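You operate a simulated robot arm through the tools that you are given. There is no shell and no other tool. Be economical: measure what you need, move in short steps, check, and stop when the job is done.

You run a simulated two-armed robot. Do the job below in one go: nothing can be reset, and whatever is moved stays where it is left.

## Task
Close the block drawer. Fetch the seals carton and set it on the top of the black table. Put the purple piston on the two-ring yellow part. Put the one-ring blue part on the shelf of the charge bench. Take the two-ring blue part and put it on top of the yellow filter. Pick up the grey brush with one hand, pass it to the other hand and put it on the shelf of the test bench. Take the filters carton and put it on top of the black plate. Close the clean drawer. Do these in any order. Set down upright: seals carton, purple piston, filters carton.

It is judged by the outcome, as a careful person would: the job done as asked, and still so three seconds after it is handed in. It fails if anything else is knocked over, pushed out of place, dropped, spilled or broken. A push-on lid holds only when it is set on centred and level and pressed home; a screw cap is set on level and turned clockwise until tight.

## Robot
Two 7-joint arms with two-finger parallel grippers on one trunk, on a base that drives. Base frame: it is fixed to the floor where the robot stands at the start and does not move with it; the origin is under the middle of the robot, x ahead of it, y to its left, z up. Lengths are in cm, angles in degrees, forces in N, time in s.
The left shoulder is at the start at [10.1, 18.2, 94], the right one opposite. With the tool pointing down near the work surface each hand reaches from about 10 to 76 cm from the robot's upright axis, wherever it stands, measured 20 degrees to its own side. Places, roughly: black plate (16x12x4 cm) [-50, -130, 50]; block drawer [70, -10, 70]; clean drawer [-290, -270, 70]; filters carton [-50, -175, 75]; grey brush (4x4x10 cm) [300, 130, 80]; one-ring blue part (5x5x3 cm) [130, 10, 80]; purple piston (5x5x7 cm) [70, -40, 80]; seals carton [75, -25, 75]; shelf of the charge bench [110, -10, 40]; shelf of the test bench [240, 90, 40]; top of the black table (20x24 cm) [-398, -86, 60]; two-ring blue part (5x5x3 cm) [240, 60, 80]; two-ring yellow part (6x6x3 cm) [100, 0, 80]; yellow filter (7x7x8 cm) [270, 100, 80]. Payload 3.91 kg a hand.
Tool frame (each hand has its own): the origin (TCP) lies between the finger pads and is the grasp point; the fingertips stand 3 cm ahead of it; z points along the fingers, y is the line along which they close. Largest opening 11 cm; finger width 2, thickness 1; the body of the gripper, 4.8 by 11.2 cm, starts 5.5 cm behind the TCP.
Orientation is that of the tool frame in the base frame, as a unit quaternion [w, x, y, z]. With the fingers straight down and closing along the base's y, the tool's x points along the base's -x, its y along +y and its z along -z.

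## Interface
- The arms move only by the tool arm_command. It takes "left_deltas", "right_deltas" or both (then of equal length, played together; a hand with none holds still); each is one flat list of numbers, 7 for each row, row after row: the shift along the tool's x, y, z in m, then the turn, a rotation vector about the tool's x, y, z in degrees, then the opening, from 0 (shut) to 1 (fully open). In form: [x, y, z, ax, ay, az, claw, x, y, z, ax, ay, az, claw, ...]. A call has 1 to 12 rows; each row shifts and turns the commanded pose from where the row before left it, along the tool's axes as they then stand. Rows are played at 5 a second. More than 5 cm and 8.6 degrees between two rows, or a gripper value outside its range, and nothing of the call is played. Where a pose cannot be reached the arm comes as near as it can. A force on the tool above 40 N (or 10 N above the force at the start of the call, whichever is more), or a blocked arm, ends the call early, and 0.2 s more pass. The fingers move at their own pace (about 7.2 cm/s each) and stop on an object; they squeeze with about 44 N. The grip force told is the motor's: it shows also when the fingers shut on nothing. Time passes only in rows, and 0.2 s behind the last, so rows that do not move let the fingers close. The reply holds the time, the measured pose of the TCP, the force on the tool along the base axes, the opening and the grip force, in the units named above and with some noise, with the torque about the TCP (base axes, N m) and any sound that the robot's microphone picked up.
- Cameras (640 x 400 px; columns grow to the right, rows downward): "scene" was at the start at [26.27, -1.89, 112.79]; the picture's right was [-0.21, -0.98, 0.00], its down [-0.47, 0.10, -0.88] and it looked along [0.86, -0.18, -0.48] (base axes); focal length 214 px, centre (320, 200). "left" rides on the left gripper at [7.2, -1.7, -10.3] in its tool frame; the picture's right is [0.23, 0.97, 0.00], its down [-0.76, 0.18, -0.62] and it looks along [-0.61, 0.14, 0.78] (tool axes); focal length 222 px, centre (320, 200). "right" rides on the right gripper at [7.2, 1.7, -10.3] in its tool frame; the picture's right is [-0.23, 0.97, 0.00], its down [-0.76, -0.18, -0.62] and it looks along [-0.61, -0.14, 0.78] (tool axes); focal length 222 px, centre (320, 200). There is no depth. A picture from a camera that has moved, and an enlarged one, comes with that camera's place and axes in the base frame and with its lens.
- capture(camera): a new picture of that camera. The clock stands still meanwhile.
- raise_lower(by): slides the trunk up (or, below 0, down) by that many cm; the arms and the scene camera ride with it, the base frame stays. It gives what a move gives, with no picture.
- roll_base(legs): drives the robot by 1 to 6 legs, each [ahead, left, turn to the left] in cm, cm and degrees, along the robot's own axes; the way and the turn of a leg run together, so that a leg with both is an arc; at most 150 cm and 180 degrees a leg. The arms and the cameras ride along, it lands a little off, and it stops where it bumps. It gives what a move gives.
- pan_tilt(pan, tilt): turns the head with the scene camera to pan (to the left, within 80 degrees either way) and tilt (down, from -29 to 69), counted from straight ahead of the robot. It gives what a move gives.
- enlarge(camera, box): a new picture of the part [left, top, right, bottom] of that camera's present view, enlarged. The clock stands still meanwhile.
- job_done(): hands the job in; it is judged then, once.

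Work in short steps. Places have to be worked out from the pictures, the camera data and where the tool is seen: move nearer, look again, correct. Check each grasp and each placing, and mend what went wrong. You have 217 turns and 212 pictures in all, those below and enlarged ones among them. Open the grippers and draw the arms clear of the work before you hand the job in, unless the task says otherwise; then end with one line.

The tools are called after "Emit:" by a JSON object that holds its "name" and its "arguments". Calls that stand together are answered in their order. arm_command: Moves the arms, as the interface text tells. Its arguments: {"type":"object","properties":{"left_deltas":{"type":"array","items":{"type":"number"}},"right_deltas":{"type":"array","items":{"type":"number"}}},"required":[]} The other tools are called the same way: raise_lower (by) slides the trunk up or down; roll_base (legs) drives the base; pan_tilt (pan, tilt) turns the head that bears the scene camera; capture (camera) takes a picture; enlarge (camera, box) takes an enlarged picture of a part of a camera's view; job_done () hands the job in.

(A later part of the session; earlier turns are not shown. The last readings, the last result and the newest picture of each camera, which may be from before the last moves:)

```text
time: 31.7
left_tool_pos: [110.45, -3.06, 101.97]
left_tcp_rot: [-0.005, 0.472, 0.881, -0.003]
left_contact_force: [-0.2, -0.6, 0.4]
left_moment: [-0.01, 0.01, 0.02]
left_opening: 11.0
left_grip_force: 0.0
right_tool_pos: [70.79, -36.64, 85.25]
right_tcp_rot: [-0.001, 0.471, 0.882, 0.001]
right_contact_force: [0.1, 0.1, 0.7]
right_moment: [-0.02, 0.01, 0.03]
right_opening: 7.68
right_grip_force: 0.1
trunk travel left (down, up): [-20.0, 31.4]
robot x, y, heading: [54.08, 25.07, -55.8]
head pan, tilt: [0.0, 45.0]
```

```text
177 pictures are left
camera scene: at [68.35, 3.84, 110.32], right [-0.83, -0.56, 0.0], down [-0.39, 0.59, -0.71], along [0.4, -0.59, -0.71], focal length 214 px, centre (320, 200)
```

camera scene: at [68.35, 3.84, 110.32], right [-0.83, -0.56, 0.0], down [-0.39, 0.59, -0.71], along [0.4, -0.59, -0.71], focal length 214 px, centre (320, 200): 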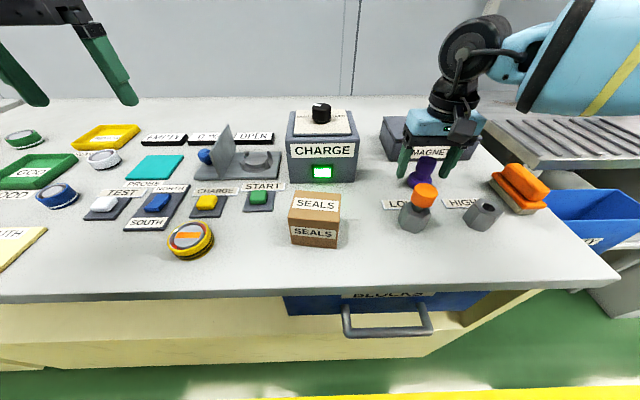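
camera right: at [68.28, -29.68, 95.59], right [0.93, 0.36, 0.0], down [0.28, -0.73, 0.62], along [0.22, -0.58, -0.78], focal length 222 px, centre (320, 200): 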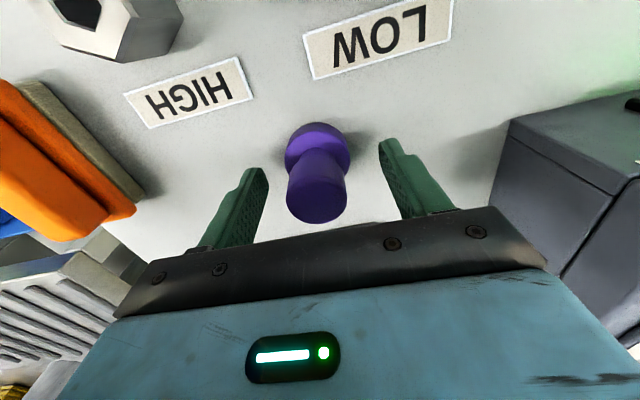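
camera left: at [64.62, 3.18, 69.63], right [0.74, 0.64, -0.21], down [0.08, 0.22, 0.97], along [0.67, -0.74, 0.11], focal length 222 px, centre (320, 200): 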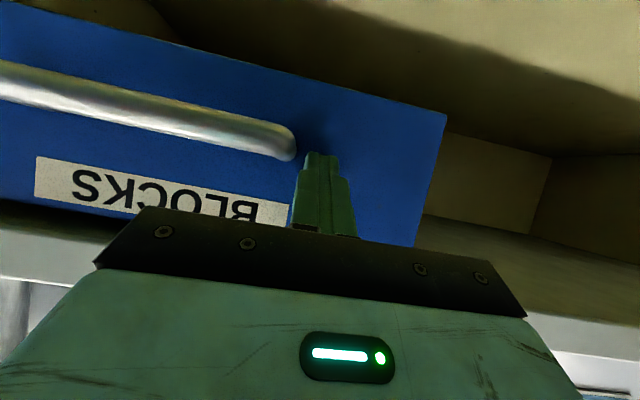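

The knob sits right between the fingers. I close and wait.

Emit:
{"name": "arm_command", "arguments": {"right_deltas": [0, 0, 0, 0, 0, 0, 0, 0, 0, 0, 0, 0, 0, 0, 0, 0, 0, 0, 0, 0, 0, 0, 0, -0.02, 0, 0, 0, 0, 0, 0, -0.03, 0, 0, 0, 0]}}

Emit:
{"name": "capture", "arguments": {"camera": "right"}}

```text
time: 32.9
left_tool_pos: [110.54, -2.91, 101.96]
left_tcp_rot: [-0.006, 0.472, 0.882, -0.004]
left_contact_force: [-0.6, 0.2, -0.4]
left_moment: [0.01, -0.03, 0.0]
left_opening: 11.02
left_grip_force: 0.1
right_tool_pos: [70.83, -36.45, 90.14]
right_tcp_rot: [-0.001, 0.47, 0.883, 0.001]
right_contact_force: [0.2, 0.8, -0.6]
right_moment: [0.0, -0.01, 0.02]
right_opening: 3.22
right_grip_force: 43.6
trunk travel left (down, up): [-20.0, 31.4]
robot x, y, heading: [54.45, 25.22, -56.1]
head pan, tilt: [0.0, 45.0]
```

```text
176 pictures are left
camera right: at [68.24, -29.46, 100.58], right [0.94, 0.35, 0.0], down [0.28, -0.73, 0.62], along [0.22, -0.58, -0.78], focal length 222 px, centre (320, 200)
```

right: 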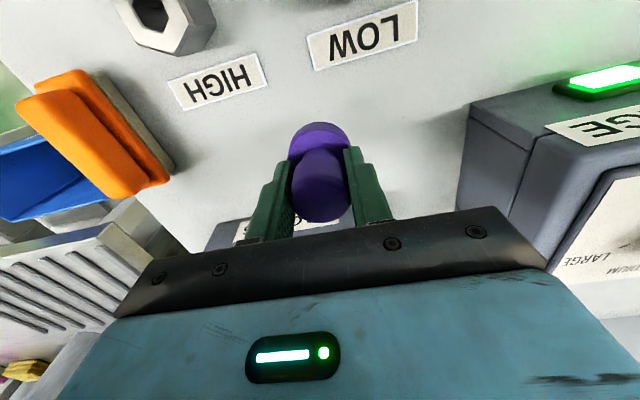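

The piston is held (3.2 cm opening, lifted). I raise it to z≈99, draw back to n≈55, then drive 36 cm left so that the yellow part lies to my right front.

Emit:
{"name": "arm_command", "arguments": {"right_deltas": [0, 0, -0.045, 0, 0, 0, 0, 0, 0, -0.045, 0, 0, 0, 0, 0.045, 0, 0, 0, 0, 0, 0, 0.045, 0, 0, 0, 0, 0, 0, 0.045, 0, 0, 0, 0, 0, 0]}}

Emit:
{"name": "roll_base", "arguments": {"legs": [[0, 36, 0]]}}

Emit:
{"name": "capture", "arguments": {"camera": "right"}}

Emit:
{"name": "capture", "arguments": {"camera": "scene"}}

Emit:
{"name": "capture", "arguments": {"camera": "left"}}

```text
time: 34.1
left_tool_pos: [110.44, -2.91, 102.04]
left_tcp_rot: [-0.005, 0.473, 0.881, -0.003]
left_contact_force: [0.3, 0.6, 0.1]
left_moment: [-0.01, -0.02, 0.0]
left_opening: 11.0
left_grip_force: 0.1
right_tool_pos: [60.52, -26.19, 98.07]
right_tcp_rot: [-0.001, 0.47, 0.883, 0.0]
right_contact_force: [-0.1, 0.4, -0.7]
right_moment: [-0.01, 0.0, 0.01]
right_opening: 3.24
right_grip_force: 44.0
right hand out of reach, approached as far as the arm can: row 1, 2
trunk travel left (down, up): [-20.0, 31.4]
robot x, y, heading: [54.26, 25.44, -55.9]
head pan, tilt: [0.0, 45.0]
```

```text
time: 37.8
left_tool_pos: [140.32, 17.25, 102.1]
left_tcp_rot: [-0.005, 0.472, 0.882, -0.003]
left_contact_force: [-0.9, 0.8, 0.6]
left_moment: [0.02, 0.05, -0.02]
left_opening: 11.01
left_grip_force: 0.1
right_tool_pos: [90.48, -6.09, 98.06]
right_tcp_rot: [-0.001, 0.469, 0.883, 0.0]
right_contact_force: [0.2, 0.4, -1.2]
right_moment: [-0.01, 0.03, 0.0]
right_opening: 3.2
right_grip_force: 43.6
trunk travel left (down, up): [-20.0, 31.4]
robot x, y, heading: [84.2, 45.36, -56.2]
head pan, tilt: [0.0, 45.0]
```

```text
175 pictures are left
camera right: at [88.01, 0.82, 108.32], right [0.93, 0.36, 0.0], down [0.28, -0.73, 0.62], along [0.22, -0.58, -0.78], focal length 222 px, centre (320, 200)
```

right: 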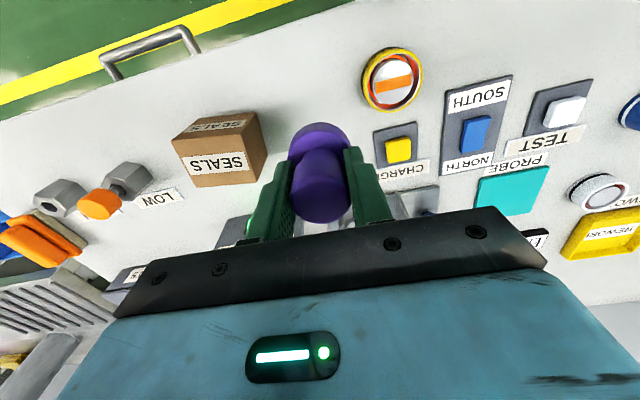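

```text
174 pictures are left
camera scene: at [98.25, 23.99, 110.31], right [-0.83, -0.56, 0.0], down [-0.4, 0.59, -0.71], along [0.4, -0.59, -0.71], focal length 214 px, centre (320, 200)
```

scene: 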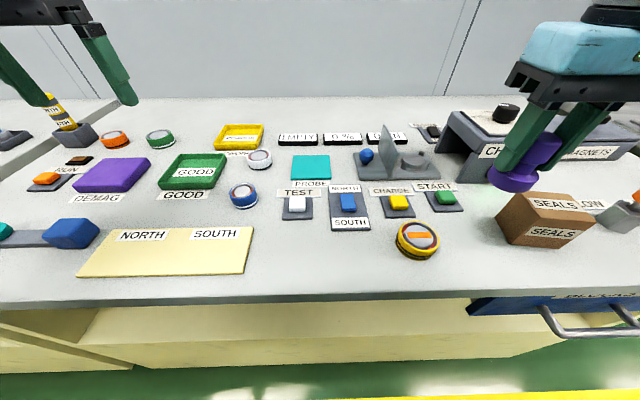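

```text
173 pictures are left
camera left: at [135.09, 22.46, 112.26], right [0.68, 0.73, -0.01], down [0.58, -0.54, 0.62], along [0.44, -0.43, -0.79], focal length 222 px, centre (320, 200)
```

left: 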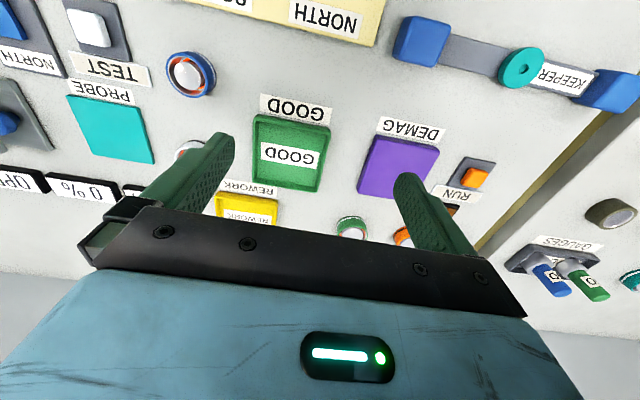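

I check the ring counts on the yellow and blue parts.

Emit:
{"name": "enlarge", "arguments": {"camera": "scene", "box": [370, 205, 466, 265]}}

Emit:
{"name": "enlarge", "arguments": {"camera": "scene", "box": [200, 165, 296, 225]}}

```text
6.67 times, centred on (418, 235) of scene
camera zoom: at [98.25, 23.99, 110.31], right [-0.83, -0.56, 0.0], down [-0.4, 0.59, -0.71], along [0.4, -0.59, -0.71], focal length 1430 px, centre (-333, -33)
```

zoom: 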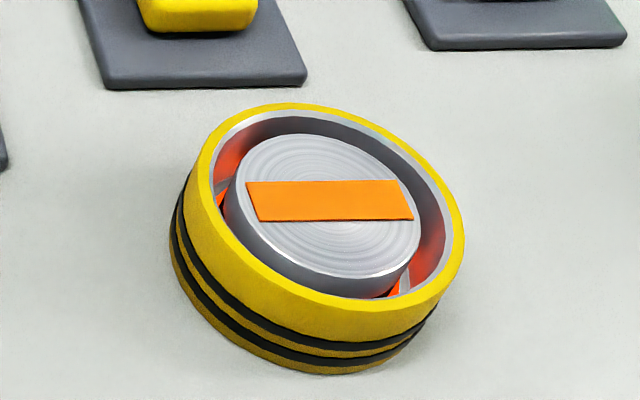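

```text
6.67 times, centred on (248, 195) of scene
camera zoom: at [98.25, 23.99, 110.31], right [-0.83, -0.56, 0.0], down [-0.4, 0.59, -0.71], along [0.4, -0.59, -0.71], focal length 1430 px, centre (800, 233)
```

zoom: 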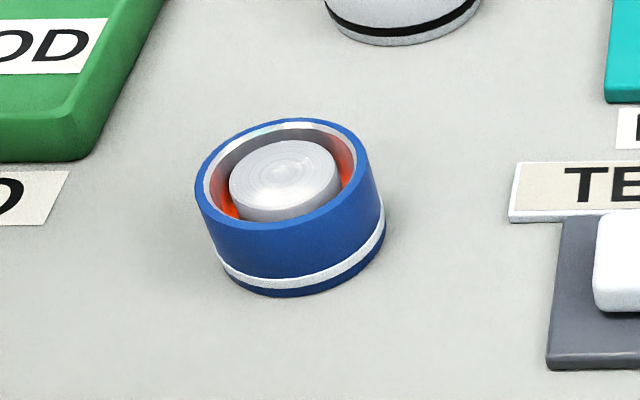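

Yellow part has two rings, near base [96.3,-0.9]; the blue one has one (white) ring. I carry the piston above the yellow part and lower to just above.

Emit:
{"name": "arm_command", "arguments": {"right_deltas": [0.005, 0.039, 0, 0, 0, 0, 0, 0.005, 0.039, 0, 0, 0, 0, 0, 0, 0, 0.04, 0, 0, 0, 0, 0, 0, 0.035, 0, 0, 0, 0, 0, 0, 0, 0, 0, 0, 0]}}

Emit:
{"name": "enlarge", "arguments": {"camera": "scene", "box": [340, 140, 532, 260]}}

Emit:
{"name": "capture", "arguments": {"camera": "right"}}

Emit:
{"name": "capture", "arguments": {"camera": "left"}}

```text
time: 39.0
left_tool_pos: [140.35, 17.22, 101.96]
left_tcp_rot: [-0.006, 0.471, 0.882, -0.002]
left_contact_force: [0.7, -0.7, -0.3]
left_moment: [0.01, -0.03, 0.0]
left_opening: 11.0
left_grip_force: 0.0
right_tool_pos: [96.5, -0.76, 90.48]
right_tcp_rot: [-0.001, 0.47, 0.883, -0.001]
right_contact_force: [-0.3, 0.4, -0.6]
right_moment: [0.02, -0.02, 0.0]
right_opening: 3.22
right_grip_force: 44.1
trunk travel left (down, up): [-20.0, 31.4]
robot x, y, heading: [84.23, 45.52, -56.0]
head pan, tilt: [0.0, 45.0]
```

```text
3.33 times, centred on (436, 200) of scene
camera zoom: at [98.23, 23.99, 110.32], right [-0.83, -0.56, 0.0], down [-0.4, 0.59, -0.71], along [0.4, -0.59, -0.71], focal length 715 px, centre (-67, 200)
```

zoom: 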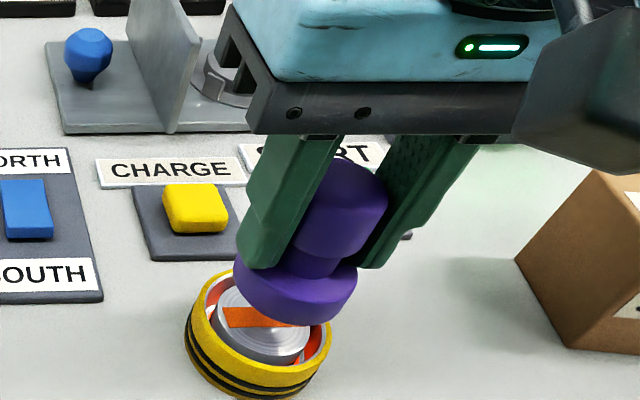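

```text
169 pictures are left
camera right: at [93.99, 6.2, 100.82], right [0.93, 0.36, 0.0], down [0.28, -0.73, 0.62], along [0.22, -0.58, -0.78], focal length 222 px, centre (320, 200)
```

right: 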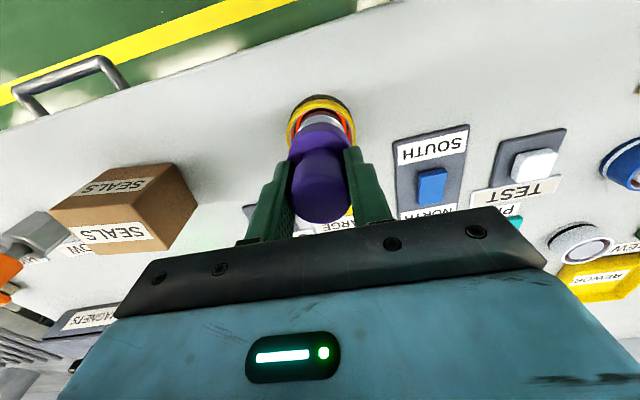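

```text
168 pictures are left
camera left: at [135.06, 22.46, 112.28], right [0.68, 0.73, -0.01], down [0.58, -0.54, 0.62], along [0.44, -0.43, -0.79], focal length 222 px, centre (320, 200)
```

left: 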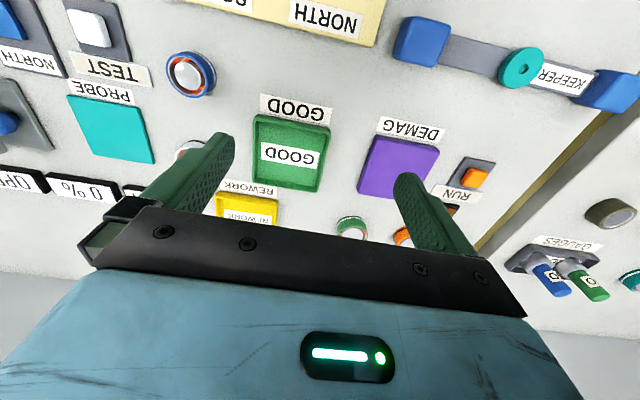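

The right camera shows the ring where it should be for a centred drop (near edge row 96 vs 98 predicted). I lower in small steps until contact.

Emit:
{"name": "arm_command", "arguments": {"right_deltas": [0, 0.001, 0.01, 0, 0, 0, 0, 0, 0, 0.005, 0, 0, 0, 0, 0, 0, 0.004, 0, 0, 0, 0, 0, 0, 0.003, 0, 0, 0, 0]}}

Emit:
{"name": "enlarge", "arguments": {"camera": "scene", "box": [340, 140, 532, 260]}}

```text
time: 40.0
left_tool_pos: [140.32, 17.2, 101.97]
left_tcp_rot: [-0.005, 0.472, 0.882, -0.003]
left_contact_force: [0.1, 0.0, 0.1]
left_moment: [0.0, 0.01, 0.0]
left_opening: 11.01
left_grip_force: 0.1
right_tool_pos: [96.62, -0.9, 88.24]
right_tcp_rot: [-0.001, 0.47, 0.883, 0.001]
right_contact_force: [-0.4, 0.2, 0.3]
right_moment: [-0.02, 0.03, 0.01]
right_opening: 3.2
right_grip_force: 43.9
trunk travel left (down, up): [-20.0, 31.4]
robot x, y, heading: [84.59, 45.42, -56.1]
head pan, tilt: [0.0, 45.0]
```

```text
3.33 times, centred on (436, 200) of scene
camera zoom: at [98.24, 23.98, 110.31], right [-0.83, -0.56, 0.0], down [-0.4, 0.59, -0.71], along [0.4, -0.59, -0.71], focal length 715 px, centre (-67, 200)
```

zoom: 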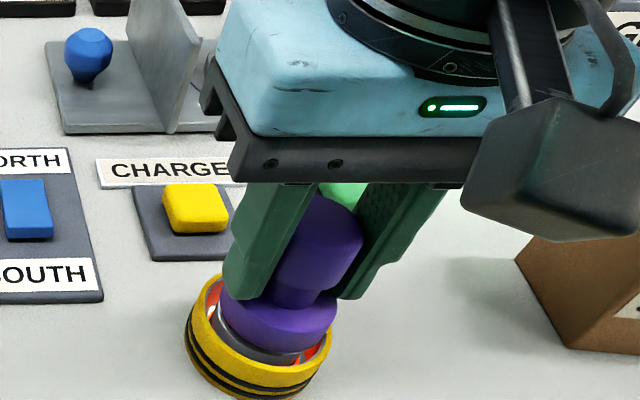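

Not touching yet (force ~0). I lower further by small steps.

Emit:
{"name": "arm_command", "arguments": {"right_deltas": [0, 0.001, 0.003, 0, 0, 0, 0, 0, 0, 0.002, 0, 0, 0, 0]}}

Emit:
{"name": "enlarge", "arguments": {"camera": "scene", "box": [380, 180, 476, 240]}}

Emit:
{"name": "capture", "arguments": {"camera": "right"}}

```text
time: 40.6
left_tool_pos: [140.31, 17.09, 101.99]
left_tcp_rot: [-0.005, 0.473, 0.881, -0.003]
left_contact_force: [0.2, 0.7, 0.1]
left_moment: [-0.02, -0.02, 0.01]
left_opening: 11.0
left_grip_force: 0.2
right_tool_pos: [96.6, -0.8, 87.9]
right_tcp_rot: [0.002, 0.469, 0.883, 0.0]
right_contact_force: [-3.3, -3.9, 18.7]
right_moment: [-0.16, 0.25, 0.06]
right_opening: 3.24
right_grip_force: 44.0
trunk travel left (down, up): [-20.0, 31.4]
robot x, y, heading: [84.07, 45.32, -55.9]
head pan, tilt: [0.0, 45.0]
```

```text
6.67 times, centred on (428, 210) of scene
camera zoom: at [98.17, 24.03, 110.35], right [-0.83, -0.56, 0.0], down [-0.4, 0.59, -0.71], along [0.4, -0.59, -0.71], focal length 1430 px, centre (-400, 133)
```

zoom: 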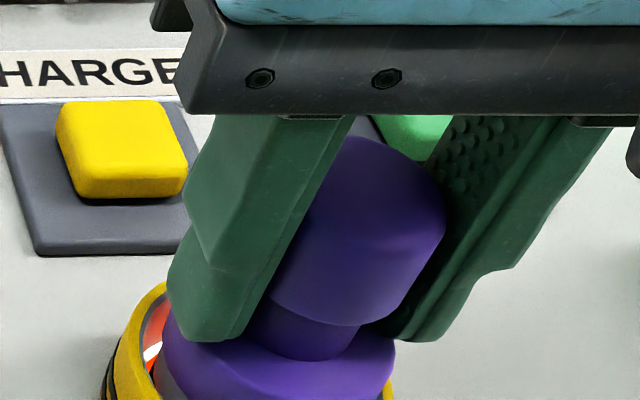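

```text
165 pictures are left
camera right: at [94.02, 6.23, 98.32], right [0.93, 0.36, 0.0], down [0.28, -0.73, 0.63], along [0.22, -0.58, -0.78], focal length 222 px, centre (320, 200)
```

right: 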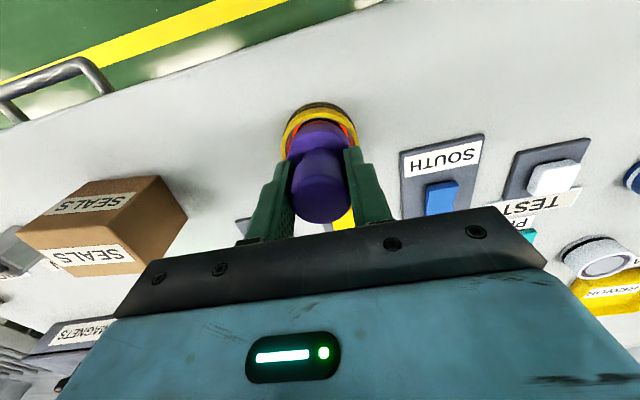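

Contact at z=87.9, but the piston seems ~0.4 cm too far in and 0.3 cm to the right. I lift a touch, shift, set down again and look.

Emit:
{"name": "arm_command", "arguments": {"right_deltas": [0, 0, -0.006, 0, 0, 0, 0, 0.004, 0.003, 0, 0, 0, 0, 0, 0, 0, 0.004, 0, 0, 0, 0, 0, 0, 0.0015, 0, 0, 0, 0]}}

Emit:
{"name": "enlarge", "arguments": {"camera": "scene", "box": [340, 160, 500, 260]}}

Emit:
{"name": "enlarge", "arguments": {"camera": "right", "box": [240, 70, 400, 170]}}

```text
time: 41.6
left_tool_pos: [140.36, 17.24, 102.04]
left_tcp_rot: [-0.004, 0.472, 0.882, -0.003]
left_contact_force: [-0.7, 0.3, -0.9]
left_moment: [0.01, -0.01, 0.01]
left_opening: 10.99
left_grip_force: 0.1
right_tool_pos: [96.68, -0.33, 88.09]
right_tcp_rot: [0.002, 0.469, 0.883, 0.001]
right_contact_force: [-2.0, -1.6, 21.7]
right_moment: [0.01, 0.19, 0.03]
right_opening: 3.21
right_grip_force: 43.7
trunk travel left (down, up): [-20.0, 31.4]
robot x, y, heading: [84.0, 45.36, -55.7]
head pan, tilt: [0.0, 45.0]
```

```text
4.00 times, centred on (420, 210) of scene
camera zoom: at [98.19, 24.09, 110.36], right [-0.83, -0.56, 0.0], down [-0.4, 0.59, -0.71], along [0.4, -0.59, -0.71], focal length 858 px, centre (-80, 160)
```

zoom: 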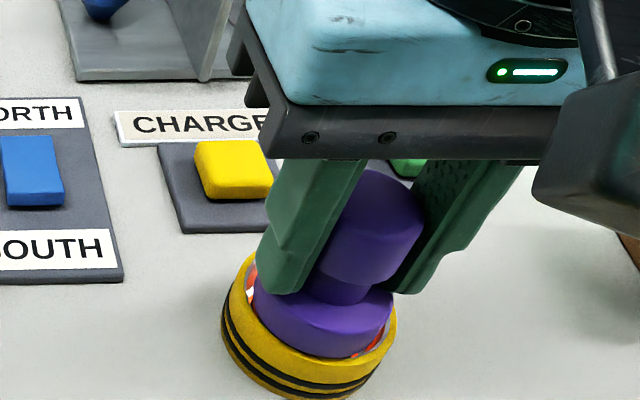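

```text
4.00 times, centred on (320, 120) of right
camera zoom: at [94.05, 6.74, 98.31], right [0.93, 0.36, 0.0], down [0.28, -0.73, 0.63], along [0.22, -0.58, -0.78], focal length 888 px, centre (320, 520)
```

zoom: 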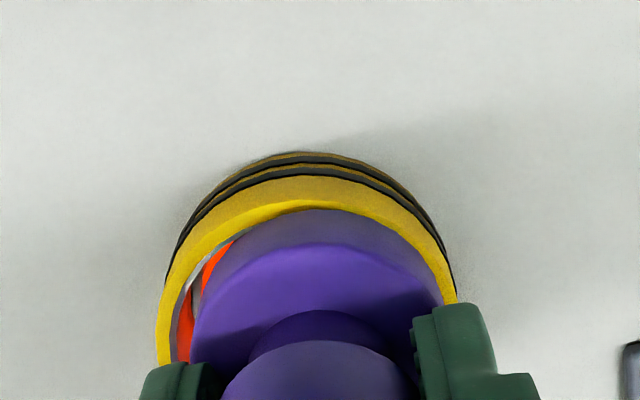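

The piston is now centred within ~0.2 cm and rests with ~20 N. I ease the pressure, open, and lift away.

Emit:
{"name": "arm_command", "arguments": {"right_deltas": [0, -0.001, -0.001, 0, 0, 0, 0, 0, 0, 0, 0, 0, 0, 0.5, 0, 0, 0, 0, 0, 0, 0.6, 0, 0, 0, 0, 0, 0, 0.6, 0, 0, -0.03, 0, 0, 0, 0.6, 0, 0, -0.045, 0, 0, 0, 0.6, 0, 0, -0.03, 0, 0, 0, 0.6]}}

Emit:
{"name": "enlarge", "arguments": {"camera": "scene", "box": [340, 160, 500, 260]}}

Emit:
{"name": "capture", "arguments": {"camera": "right"}}

```text
time: 43.2
left_tool_pos: [140.29, 17.07, 101.99]
left_tcp_rot: [-0.005, 0.472, 0.881, -0.003]
left_contact_force: [0.2, -0.1, 0.0]
left_moment: [0.01, -0.02, 0.04]
left_opening: 11.02
left_grip_force: 0.0
right_tool_pos: [96.43, -0.52, 98.61]
right_tcp_rot: [-0.001, 0.469, 0.883, 0.0]
right_contact_force: [-0.4, -0.8, -0.2]
right_moment: [-0.01, -0.06, 0.01]
right_opening: 6.61
right_grip_force: 0.1
trunk travel left (down, up): [-20.0, 31.4]
robot x, y, heading: [83.97, 45.04, -55.9]
head pan, tilt: [0.0, 45.0]
```

```text
4.00 times, centred on (420, 210) of scene
camera zoom: at [98.24, 24.0, 110.32], right [-0.83, -0.56, 0.0], down [-0.4, 0.59, -0.71], along [0.4, -0.59, -0.71], focal length 858 px, centre (-80, 160)
```

zoom: 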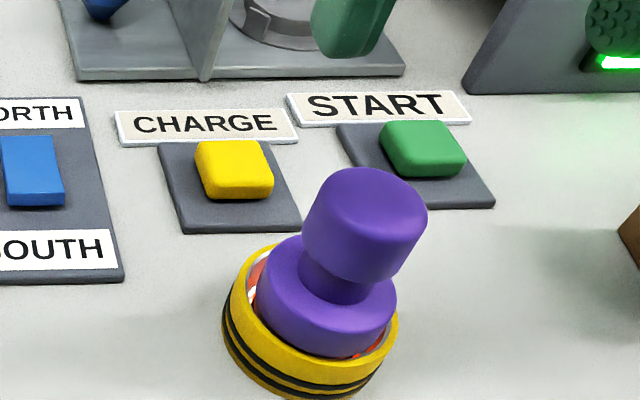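

```text
161 pictures are left
camera right: at [93.89, 6.42, 108.93], right [0.93, 0.36, 0.0], down [0.28, -0.73, 0.62], along [0.22, -0.58, -0.78], focal length 222 px, centre (320, 200)
```

right: 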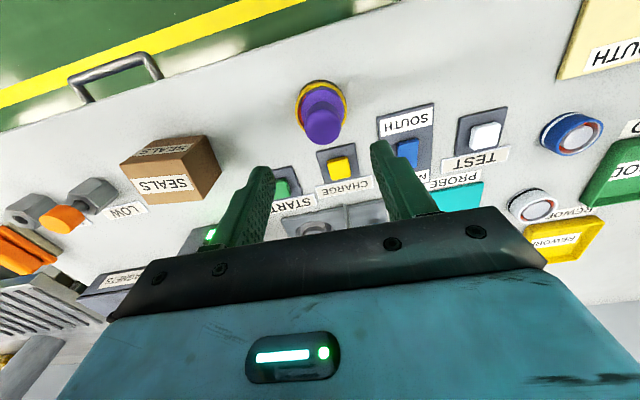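

The piston stands upright on the yellow part. Next is the one-ring blue part at about base [127.2,7.6] (s=109.7, n=64.8). I tilt the left hand 42° (so it can later reach into the shelf level) while moving over toward it.

Emit:
{"name": "arm_command", "arguments": {"left_deltas": [0, -0.0325, 0, 0, -8.4, 0, 0.6, 0, -0.0325, 0, 0, -8.4, 0, 0.6, 0, -0.0325, 0, 0, -8.4, 0, 0.6, 0, -0.0325, 0, 0, -8.4, 0, 0.6, 0, -0.0325, 0, 0, -8.4, 0, 0.6]}}

Emit:
{"name": "capture", "arguments": {"camera": "left"}}

Emit:
{"name": "capture", "arguments": {"camera": "scene"}}

```text
time: 44.4
left_tool_pos: [126.69, 8.31, 102.32]
left_tcp_rot: [0.312, 0.44, 0.824, -0.173]
left_contact_force: [-0.5, 0.6, -0.2]
left_moment: [-0.01, 0.02, -0.02]
left_opening: 6.6
left_grip_force: 0.1
right_tool_pos: [96.41, -0.57, 98.48]
right_tcp_rot: [-0.001, 0.47, 0.883, 0.0]
right_contact_force: [-0.7, -0.7, -0.9]
right_moment: [0.03, -0.02, 0.0]
right_opening: 6.59
right_grip_force: 0.0
trunk travel left (down, up): [-20.0, 31.4]
robot x, y, heading: [84.07, 45.58, -56.1]
head pan, tilt: [0.0, 45.0]
```

```text
160 pictures are left
camera left: at [118.54, 17.74, 105.12], right [0.72, 0.68, -0.16], down [0.24, -0.02, 0.97], along [0.66, -0.73, -0.18], focal length 222 px, centre (320, 200)
```

left: 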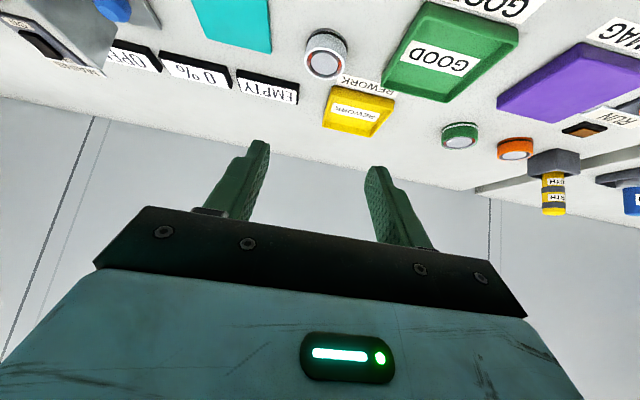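

```text
159 pictures are left
camera scene: at [98.2, 23.96, 110.31], right [-0.83, -0.56, 0.0], down [-0.4, 0.59, -0.71], along [0.4, -0.59, -0.71], focal length 214 px, centre (320, 200)
```

scene: 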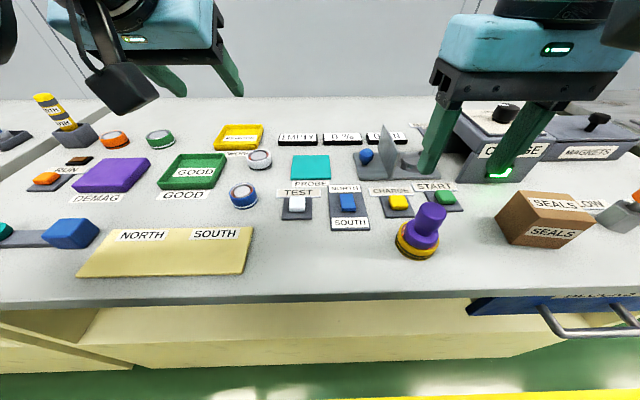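

Hand is over s=109.7, n=63.9, tilted 42°. I go straight down 15 cm and look again.

Emit:
{"name": "arm_command", "arguments": {"left_deltas": [0.026, 0, 0.027, 0, 0, 0, 0.6, 0.026, 0, 0.027, 0, 0, 0, 0.6, 0.026, 0, 0.027, 0, 0, 0, 0.6, 0.026, 0, 0.027, 0, 0, 0, 0.6]}}

Emit:
{"name": "capture", "arguments": {"camera": "left"}}

Emit:
{"name": "enlarge", "arguments": {"camera": "scene", "box": [140, 100, 332, 220]}}

```text
time: 45.4
left_tool_pos: [126.57, 8.5, 87.08]
left_tcp_rot: [0.31, 0.44, 0.825, -0.172]
left_contact_force: [-0.7, 0.0, -0.2]
left_moment: [0.01, 0.02, 0.01]
left_opening: 6.6
left_grip_force: 0.0
right_tool_pos: [96.48, -0.56, 98.54]
right_tcp_rot: [0.0, 0.47, 0.883, 0.001]
right_contact_force: [-0.8, 0.0, -0.4]
right_moment: [-0.01, -0.02, -0.01]
right_opening: 6.59
right_grip_force: 0.1
trunk travel left (down, up): [-20.0, 31.4]
robot x, y, heading: [83.89, 45.36, -55.9]
head pan, tilt: [0.0, 45.0]
```

```text
158 pictures are left
camera left: at [118.3, 17.96, 89.94], right [0.71, 0.68, -0.16], down [0.24, -0.02, 0.97], along [0.66, -0.73, -0.18], focal length 222 px, centre (320, 200)
```

left: 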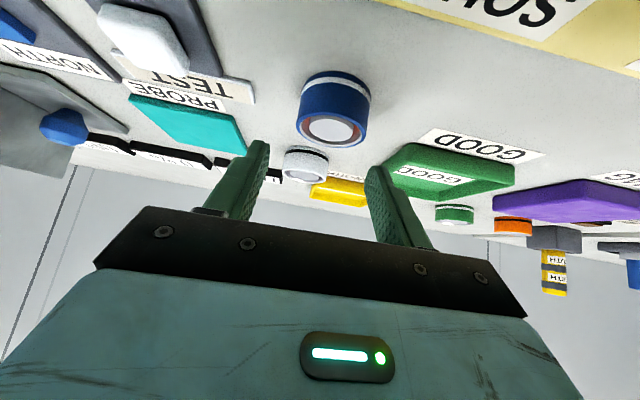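

```text
3.33 times, centred on (236, 160) of scene
camera zoom: at [98.27, 23.98, 110.31], right [-0.83, -0.56, 0.0], down [-0.4, 0.59, -0.71], along [0.4, -0.59, -0.71], focal length 715 px, centre (600, 333)
```

zoom: 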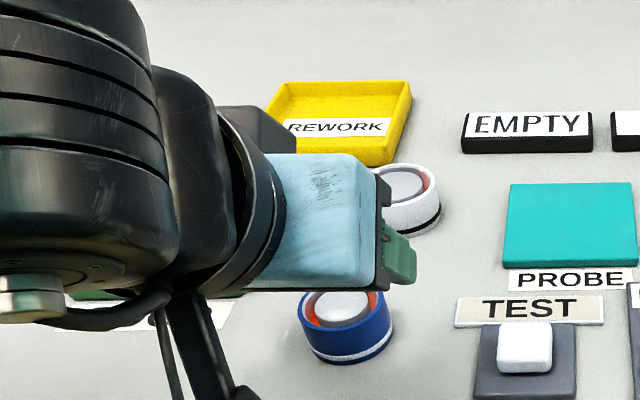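

The blue part is centred between the fingers (0.3 cm to the left). I descend the last 4 cm, then close.

Emit:
{"name": "arm_command", "arguments": {"left_deltas": [0.0105, 0.003, 0.0102, 0, 0, 0, 0.6, 0.0105, 0, 0.0102, 0, 0, 0, 0.6, 0.0095, 0, 0.0092, 0, 0, 0, 0.6, 0, 0, 0, 0, 0, 0, 0.6]}}

Emit:
{"name": "capture", "arguments": {"camera": "left"}}

```text
time: 46.4
left_tool_pos: [126.27, 8.92, 83.0]
left_tcp_rot: [0.312, 0.439, 0.824, -0.173]
left_contact_force: [-1.3, 2.0, 7.4]
left_moment: [0.11, -0.26, 0.03]
left_opening: 6.6
left_grip_force: 0.2
right_tool_pos: [96.44, -0.61, 98.47]
right_tcp_rot: [0.0, 0.469, 0.883, 0.001]
right_contact_force: [-0.4, 0.3, 0.6]
right_moment: [0.0, 0.03, -0.01]
right_opening: 6.57
right_grip_force: 0.1
trunk travel left (down, up): [-20.0, 31.4]
robot x, y, heading: [84.19, 45.53, -55.9]
head pan, tilt: [0.0, 45.0]
```

```text
156 pictures are left
camera left: at [118.15, 18.34, 85.73], right [0.72, 0.68, -0.16], down [0.24, -0.02, 0.97], along [0.66, -0.73, -0.18], focal length 222 px, centre (320, 200)
```

left: 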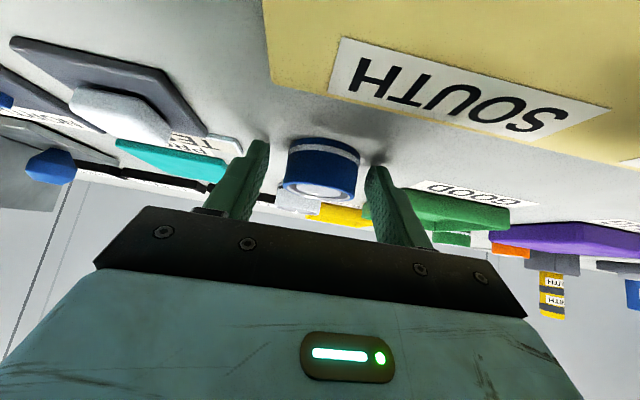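

Fingertips touch the bench (7 N at z=83.0, so bench top ≈80). I ease up 2 mm, go 0.7 cm forward, and close.

Emit:
{"name": "arm_command", "arguments": {"left_deltas": [-0.0065, 0, 0.0032, 0, 0, 0, 0.6, 0, 0, 0, 0, 0, 0, 0, 0, 0, 0, 0, 0, 0, 0, 0, 0, 0, 0, 0, 0, 0]}}

Emit:
{"name": "capture", "arguments": {"camera": "left"}}

```text
time: 47.4
left_tool_pos: [126.77, 8.28, 83.07]
left_tcp_rot: [0.311, 0.439, 0.825, -0.172]
left_contact_force: [0.3, -0.7, 0.2]
left_moment: [0.07, 0.0, -0.01]
left_opening: 4.72
left_grip_force: 43.7
right_tool_pos: [96.46, -0.68, 98.48]
right_tcp_rot: [-0.001, 0.47, 0.883, 0.001]
right_contact_force: [0.6, 0.0, 0.2]
right_moment: [-0.02, 0.02, -0.03]
right_opening: 6.61
right_grip_force: 0.1
trunk travel left (down, up): [-20.0, 31.4]
robot x, y, heading: [84.11, 45.54, -56.2]
head pan, tilt: [0.0, 45.0]
```

```text
155 pictures are left
camera left: at [118.53, 17.68, 85.89], right [0.71, 0.68, -0.16], down [0.24, -0.03, 0.97], along [0.66, -0.73, -0.18], focal length 222 px, centre (320, 200)
```

left: 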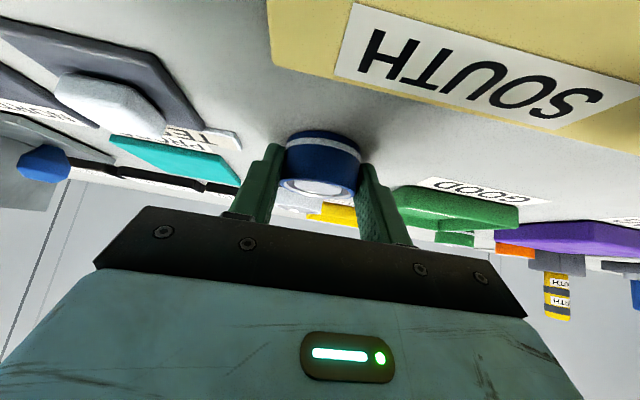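

It is gripped (4.7 cm). I lift 8 cm and check it comes along.

Emit:
{"name": "arm_command", "arguments": {"left_deltas": [-0.0267, 0, -0.0298, 0, 0, 0, 0, -0.0267, 0, -0.0298, 0, 0, 0, 0]}}

Emit:
{"name": "roll_base", "arguments": {"legs": [[-33, 0, 0]]}}

Emit:
{"name": "capture", "arguments": {"camera": "left"}}

Emit:
{"name": "capture", "arguments": {"camera": "scene"}}

```text
time: 48.0
left_tool_pos: [127.04, 8.66, 91.09]
left_tcp_rot: [0.31, 0.44, 0.825, -0.172]
left_contact_force: [-0.4, 0.2, -3.2]
left_moment: [0.0, 0.02, -0.03]
left_opening: 4.7
left_grip_force: 44.8
right_tool_pos: [96.38, -0.57, 98.48]
right_tcp_rot: [0.0, 0.47, 0.883, 0.0]
right_contact_force: [0.2, 0.2, 0.6]
right_moment: [0.0, -0.01, -0.01]
right_opening: 6.58
right_grip_force: 0.1
trunk travel left (down, up): [-20.0, 31.4]
robot x, y, heading: [84.28, 45.29, -56.0]
head pan, tilt: [0.0, 45.0]
```

```text
time: 50.2
left_tool_pos: [108.29, 35.48, 91.09]
left_tcp_rot: [0.31, 0.442, 0.824, -0.172]
left_contact_force: [0.0, -0.1, -2.9]
left_moment: [-0.01, 0.01, -0.01]
left_opening: 4.7
left_grip_force: 44.0
right_tool_pos: [77.75, 26.53, 98.51]
right_tcp_rot: [-0.001, 0.472, 0.881, 0.001]
right_contact_force: [0.1, -0.6, -0.1]
right_moment: [0.01, -0.01, 0.0]
right_opening: 6.59
right_grip_force: 0.1
trunk travel left (down, up): [-20.0, 31.4]
robot x, y, heading: [66.02, 72.8, -56.5]
head pan, tilt: [0.0, 45.0]
```

```text
154 pictures are left
camera left: at [100.27, 45.04, 93.94], right [0.72, 0.67, -0.16], down [0.24, -0.03, 0.97], along [0.65, -0.74, -0.18], focal length 222 px, centre (320, 200)
```

left: 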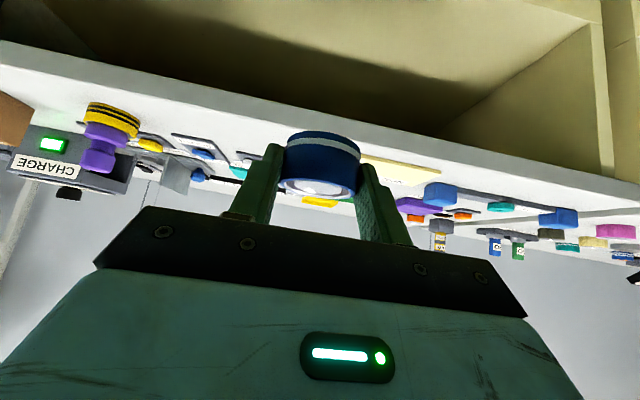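

```text
153 pictures are left
camera scene: at [79.81, 51.14, 110.32], right [-0.83, -0.55, 0.0], down [-0.39, 0.59, -0.71], along [0.39, -0.59, -0.71], focal length 214 px, centre (320, 200)
```

scene: 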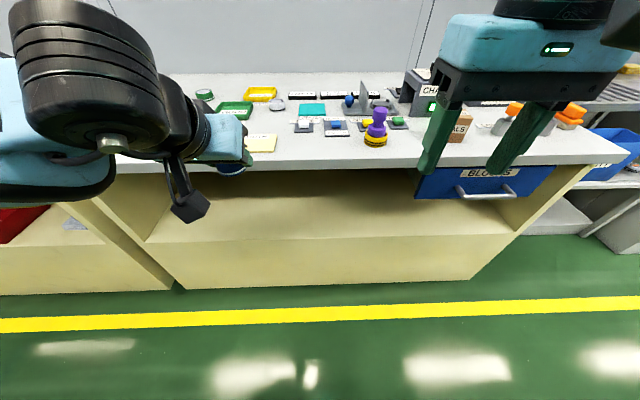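

Held well. I lower the trunk 20 cm and then the left hand to about z≈53, in front of the shelf opening, and look in.

Emit:
{"name": "raise_lower", "arguments": {"by": -20}}

Emit:
{"name": "arm_command", "arguments": {"left_deltas": [0.0307, 0, 0.0343, 0, 0, 0, 0, 0.0307, 0, 0.0343, 0, 0, 0, 0, 0.0307, 0, 0.0343, 0, 0, 0, 0, 0.0267, 0, 0.0298, 0, 0, 0, 0]}}

Emit:
{"name": "capture", "arguments": {"camera": "left"}}

Emit:
{"name": "capture", "arguments": {"camera": "scene"}}

```text
time: 52.4
left_tool_pos: [108.37, 35.57, 71.04]
left_tcp_rot: [0.31, 0.442, 0.824, -0.173]
left_contact_force: [-0.2, 0.1, -2.5]
left_moment: [0.0, 0.01, -0.01]
left_opening: 4.7
left_grip_force: 44.5
right_tool_pos: [77.81, 26.61, 78.55]
right_tcp_rot: [-0.001, 0.473, 0.881, 0.0]
right_contact_force: [-0.5, -0.4, 0.5]
right_moment: [-0.03, 0.02, -0.04]
right_opening: 6.64
right_grip_force: 0.1
trunk travel left (down, up): [0.0, 51.4]
robot x, y, heading: [65.55, 72.55, -56.4]
head pan, tilt: [0.0, 45.0]
```

```text
time: 53.4
left_tool_pos: [108.34, 35.41, 53.4]
left_tcp_rot: [0.31, 0.443, 0.823, -0.175]
left_contact_force: [0.1, 0.1, -1.9]
left_moment: [0.04, 0.0, 0.02]
left_opening: 4.71
left_grip_force: 43.6
right_tool_pos: [77.91, 26.54, 78.48]
right_tcp_rot: [-0.001, 0.473, 0.881, 0.0]
right_contact_force: [0.2, 0.0, -0.3]
right_moment: [0.01, -0.01, -0.01]
right_opening: 6.57
right_grip_force: 0.1
trunk travel left (down, up): [0.0, 51.4]
robot x, y, heading: [65.9, 72.66, -56.4]
head pan, tilt: [0.0, 45.0]
```

```text
152 pictures are left
camera left: at [100.16, 44.97, 56.18], right [0.72, 0.67, -0.16], down [0.24, -0.03, 0.97], along [0.65, -0.74, -0.18], focal length 222 px, centre (320, 200)
```

left: 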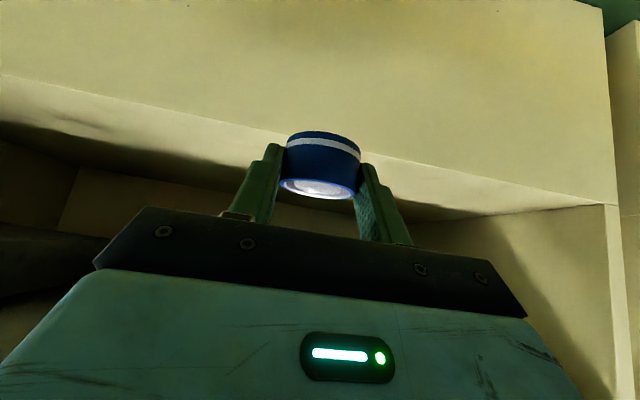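

```text
151 pictures are left
camera scene: at [83.62, 45.14, 89.52], right [-0.84, -0.54, 0.0], down [-0.37, 0.58, -0.73], along [0.39, -0.61, -0.69], focal length 214 px, centre (320, 200)
```

scene: 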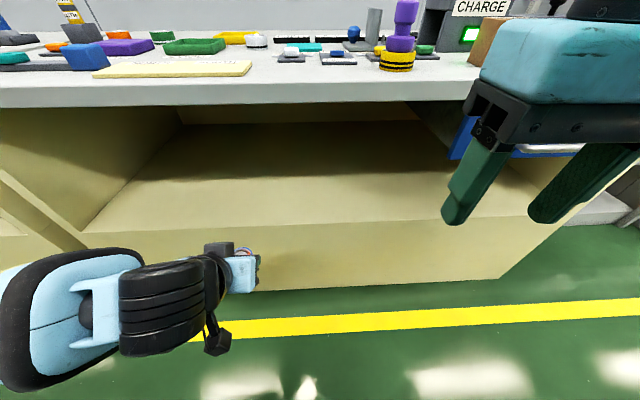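

Shelf front edge is at about n=49, z≈42.5. I advance the hand 13 cm while sinking to z≈49, then drive ahead 15 cm so the part hangs ~10 cm inside the shelf.

Emit:
{"name": "arm_command", "arguments": {"left_deltas": [-0.0228, 0, 0.0405, 0, 0, 0, 0, -0.0228, 0, 0.0405, 0, 0, 0, 0, -0.0228, 0, 0.0405, 0, 0, 0, 0]}}

Emit:
{"name": "roll_base", "arguments": {"legs": [[15, 0, 0]]}}

Emit:
{"name": "capture", "arguments": {"camera": "left"}}

Emit:
{"name": "capture", "arguments": {"camera": "scene"}}

```text
time: 54.2
left_tool_pos: [115.48, 24.25, 48.82]
left_tcp_rot: [0.31, 0.443, 0.823, -0.173]
left_contact_force: [-0.3, -0.5, -2.7]
left_moment: [0.05, 0.04, -0.04]
left_opening: 4.72
left_grip_force: 43.8
right_tool_pos: [77.89, 26.48, 78.44]
right_tcp_rot: [-0.001, 0.472, 0.881, 0.0]
right_contact_force: [0.1, -0.4, -0.8]
right_moment: [-0.02, 0.02, 0.02]
right_opening: 6.57
right_grip_force: 0.1
trunk travel left (down, up): [0.0, 51.4]
robot x, y, heading: [65.89, 72.73, -56.5]
head pan, tilt: [0.0, 45.0]
```

```text
time: 55.5
left_tool_pos: [124.13, 11.67, 48.79]
left_tcp_rot: [0.311, 0.441, 0.824, -0.172]
left_contact_force: [-0.3, 0.0, -2.6]
left_moment: [0.05, 0.01, -0.03]
left_opening: 4.7
left_grip_force: 44.4
right_tool_pos: [86.57, 13.9, 78.51]
right_tcp_rot: [-0.001, 0.47, 0.882, 0.0]
right_contact_force: [-0.8, 0.1, 0.3]
right_moment: [0.01, 0.05, 0.01]
right_opening: 6.6
right_grip_force: 0.0
trunk travel left (down, up): [0.0, 51.4]
robot x, y, heading: [73.94, 59.68, -56.2]
head pan, tilt: [0.0, 45.0]
```

```text
150 pictures are left
camera left: at [116.01, 21.15, 51.64], right [0.72, 0.68, -0.16], down [0.24, -0.03, 0.97], along [0.65, -0.73, -0.18], focal length 222 px, centre (320, 200)
```

left: 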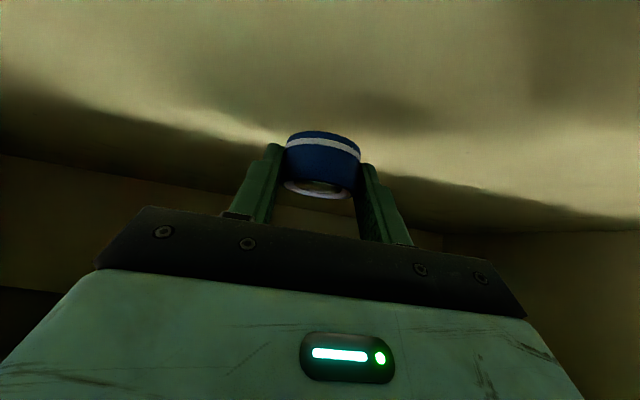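

```text
149 pictures are left
camera scene: at [92.21, 32.51, 89.5], right [-0.84, -0.54, 0.0], down [-0.37, 0.58, -0.73], along [0.39, -0.61, -0.69], focal length 214 px, centre (320, 200)
```

scene: 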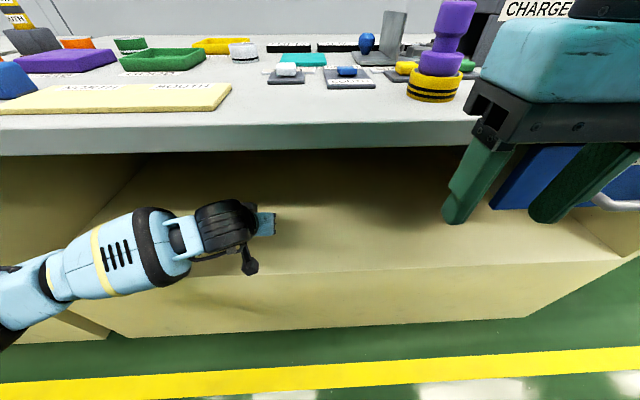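

The part is over the shelf at n≈60. I lower toward the shelf surface.

Emit:
{"name": "arm_command", "arguments": {"left_deltas": [0.0067, 0, 0.00745, 0, 0, 0, 0, 0.0067, 0, 0.00745, 0, 0, 0, 0, 0.0027, 0, 0.003, 0, 0, 0, 0]}}

Emit:
{"name": "capture", "arguments": {"camera": "left"}}

```text
time: 56.4
left_tool_pos: [124.17, 11.74, 46.26]
left_tcp_rot: [0.31, 0.442, 0.824, -0.173]
left_contact_force: [-0.1, -0.4, -2.9]
left_moment: [0.07, 0.01, 0.01]
left_opening: 4.69
left_grip_force: 43.8
right_tool_pos: [86.59, 13.89, 78.56]
right_tcp_rot: [-0.001, 0.472, 0.882, 0.0]
right_contact_force: [0.2, 0.1, 0.2]
right_moment: [0.01, -0.02, 0.05]
right_opening: 6.62
right_grip_force: 0.1
trunk travel left (down, up): [0.0, 51.4]
robot x, y, heading: [74.35, 59.71, -56.3]
head pan, tilt: [0.0, 45.0]
```

```text
148 pictures are left
camera left: at [115.95, 21.15, 49.07], right [0.72, 0.68, -0.16], down [0.24, -0.03, 0.97], along [0.65, -0.73, -0.18], focal length 222 px, centre (320, 200)
```

left: 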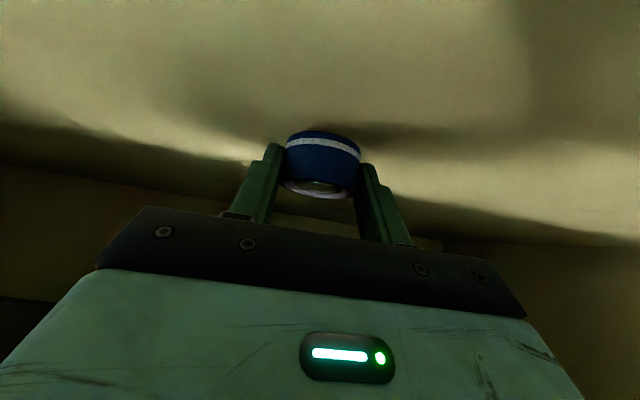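

Still free (only its weight on the tool). I lower further by 4 mm steps.

Emit:
{"name": "arm_command", "arguments": {"left_deltas": [0.0027, 0, 0.003, 0, 0, 0, 0, 0.0027, 0, 0.003, 0, 0, 0, 0, 0.002, 0, 0.0022, 0, 0, 0, 0]}}

```text
time: 57.1
left_tool_pos: [124.12, 11.61, 45.21]
left_tcp_rot: [0.31, 0.441, 0.824, -0.173]
left_contact_force: [0.7, 0.3, -3.0]
left_moment: [0.05, 0.02, 0.01]
left_opening: 4.71
left_grip_force: 43.5
right_tool_pos: [86.52, 13.89, 78.52]
right_tcp_rot: [-0.001, 0.471, 0.882, 0.001]
right_contact_force: [0.4, -0.1, 0.4]
right_moment: [-0.01, -0.03, -0.01]
right_opening: 6.61
right_grip_force: 0.1
trunk travel left (down, up): [0.0, 51.4]
robot x, y, heading: [74.28, 59.75, -56.2]
head pan, tilt: [0.0, 45.0]
```

Emit:
{"name": "arm_command", "arguments": {"left_deltas": [0.0027, 0, 0.003, 0, 0, 0, 0, 0.002, 0, 0.0022, 0, 0, 0, 0, 0.002, 0, 0.0022, 0, 0, 0, 0]}}

Emit:
{"name": "capture", "arguments": {"camera": "left"}}

```text
time: 58.0
left_tool_pos: [124.08, 11.55, 44.91]
left_tcp_rot: [0.315, 0.44, 0.823, -0.176]
left_contact_force: [0.2, 11.1, 33.8]
left_moment: [0.73, -0.35, 0.07]
left_opening: 4.71
left_grip_force: 43.5
right_tool_pos: [86.4, 14.06, 78.53]
right_tcp_rot: [0.001, 0.471, 0.882, 0.0]
right_contact_force: [-0.1, 0.1, 0.1]
right_moment: [0.01, 0.0, 0.0]
right_opening: 6.59
right_grip_force: 0.2
trunk travel left (down, up): [0.0, 51.4]
robot x, y, heading: [74.34, 59.46, -56.1]
head pan, tilt: [0.0, 45.0]
```

```text
147 pictures are left
camera left: at [115.95, 21.07, 47.63], right [0.72, 0.68, -0.17], down [0.24, -0.01, 0.97], along [0.65, -0.74, -0.17], focal length 222 px, centre (320, 200)
```

left: 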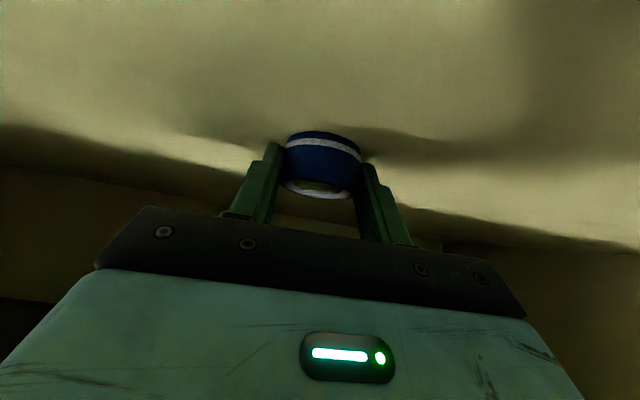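

It rests on the shelf (34 N). I ease off, open, and withdraw along the finger direction.

Emit:
{"name": "arm_command", "arguments": {"left_deltas": [-0.002, 0, -0.0023, 0, 0, 0, 0, 0, 0, 0, 0, 0, 0, 0.6, 0, 0, 0, 0, 0, 0, 0.7, 0, 0, 0, 0, 0, 0, 0.7, 0, 0, -0.03, 0, 0, 0, 0.7, 0, 0, -0.04, 0, 0, 0, 0.7, 0.03, 0, -0.027, 0, 0, 0, 0.7]}}

Emit:
{"name": "capture", "arguments": {"camera": "left"}}

```text
time: 59.5
left_tool_pos: [119.66, 19.04, 49.9]
left_tcp_rot: [0.31, 0.441, 0.825, -0.171]
left_contact_force: [-0.1, 0.3, 0.1]
left_moment: [0.01, -0.02, 0.01]
left_opening: 7.67
left_grip_force: 0.0
right_tool_pos: [86.44, 13.86, 78.42]
right_tcp_rot: [0.0, 0.472, 0.882, 0.0]
right_contact_force: [-0.3, 0.0, 0.0]
right_moment: [-0.01, 0.0, -0.02]
right_opening: 6.57
right_grip_force: 0.0
trunk travel left (down, up): [0.0, 51.4]
robot x, y, heading: [74.21, 59.72, -56.0]
head pan, tilt: [0.0, 45.0]
```

```text
146 pictures are left
camera left: at [111.49, 28.45, 52.74], right [0.72, 0.68, -0.16], down [0.24, -0.03, 0.97], along [0.65, -0.73, -0.18], focal length 222 px, centre (320, 200)
```

left: 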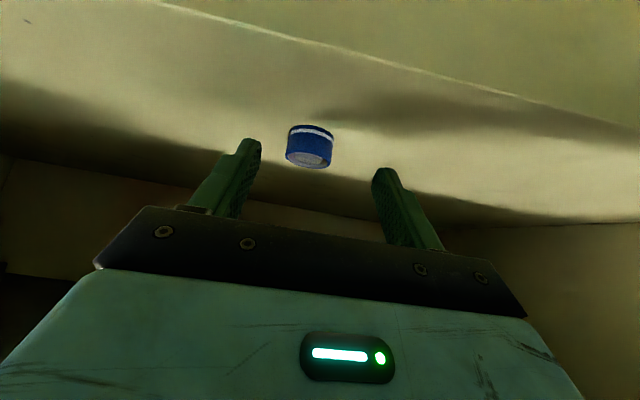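

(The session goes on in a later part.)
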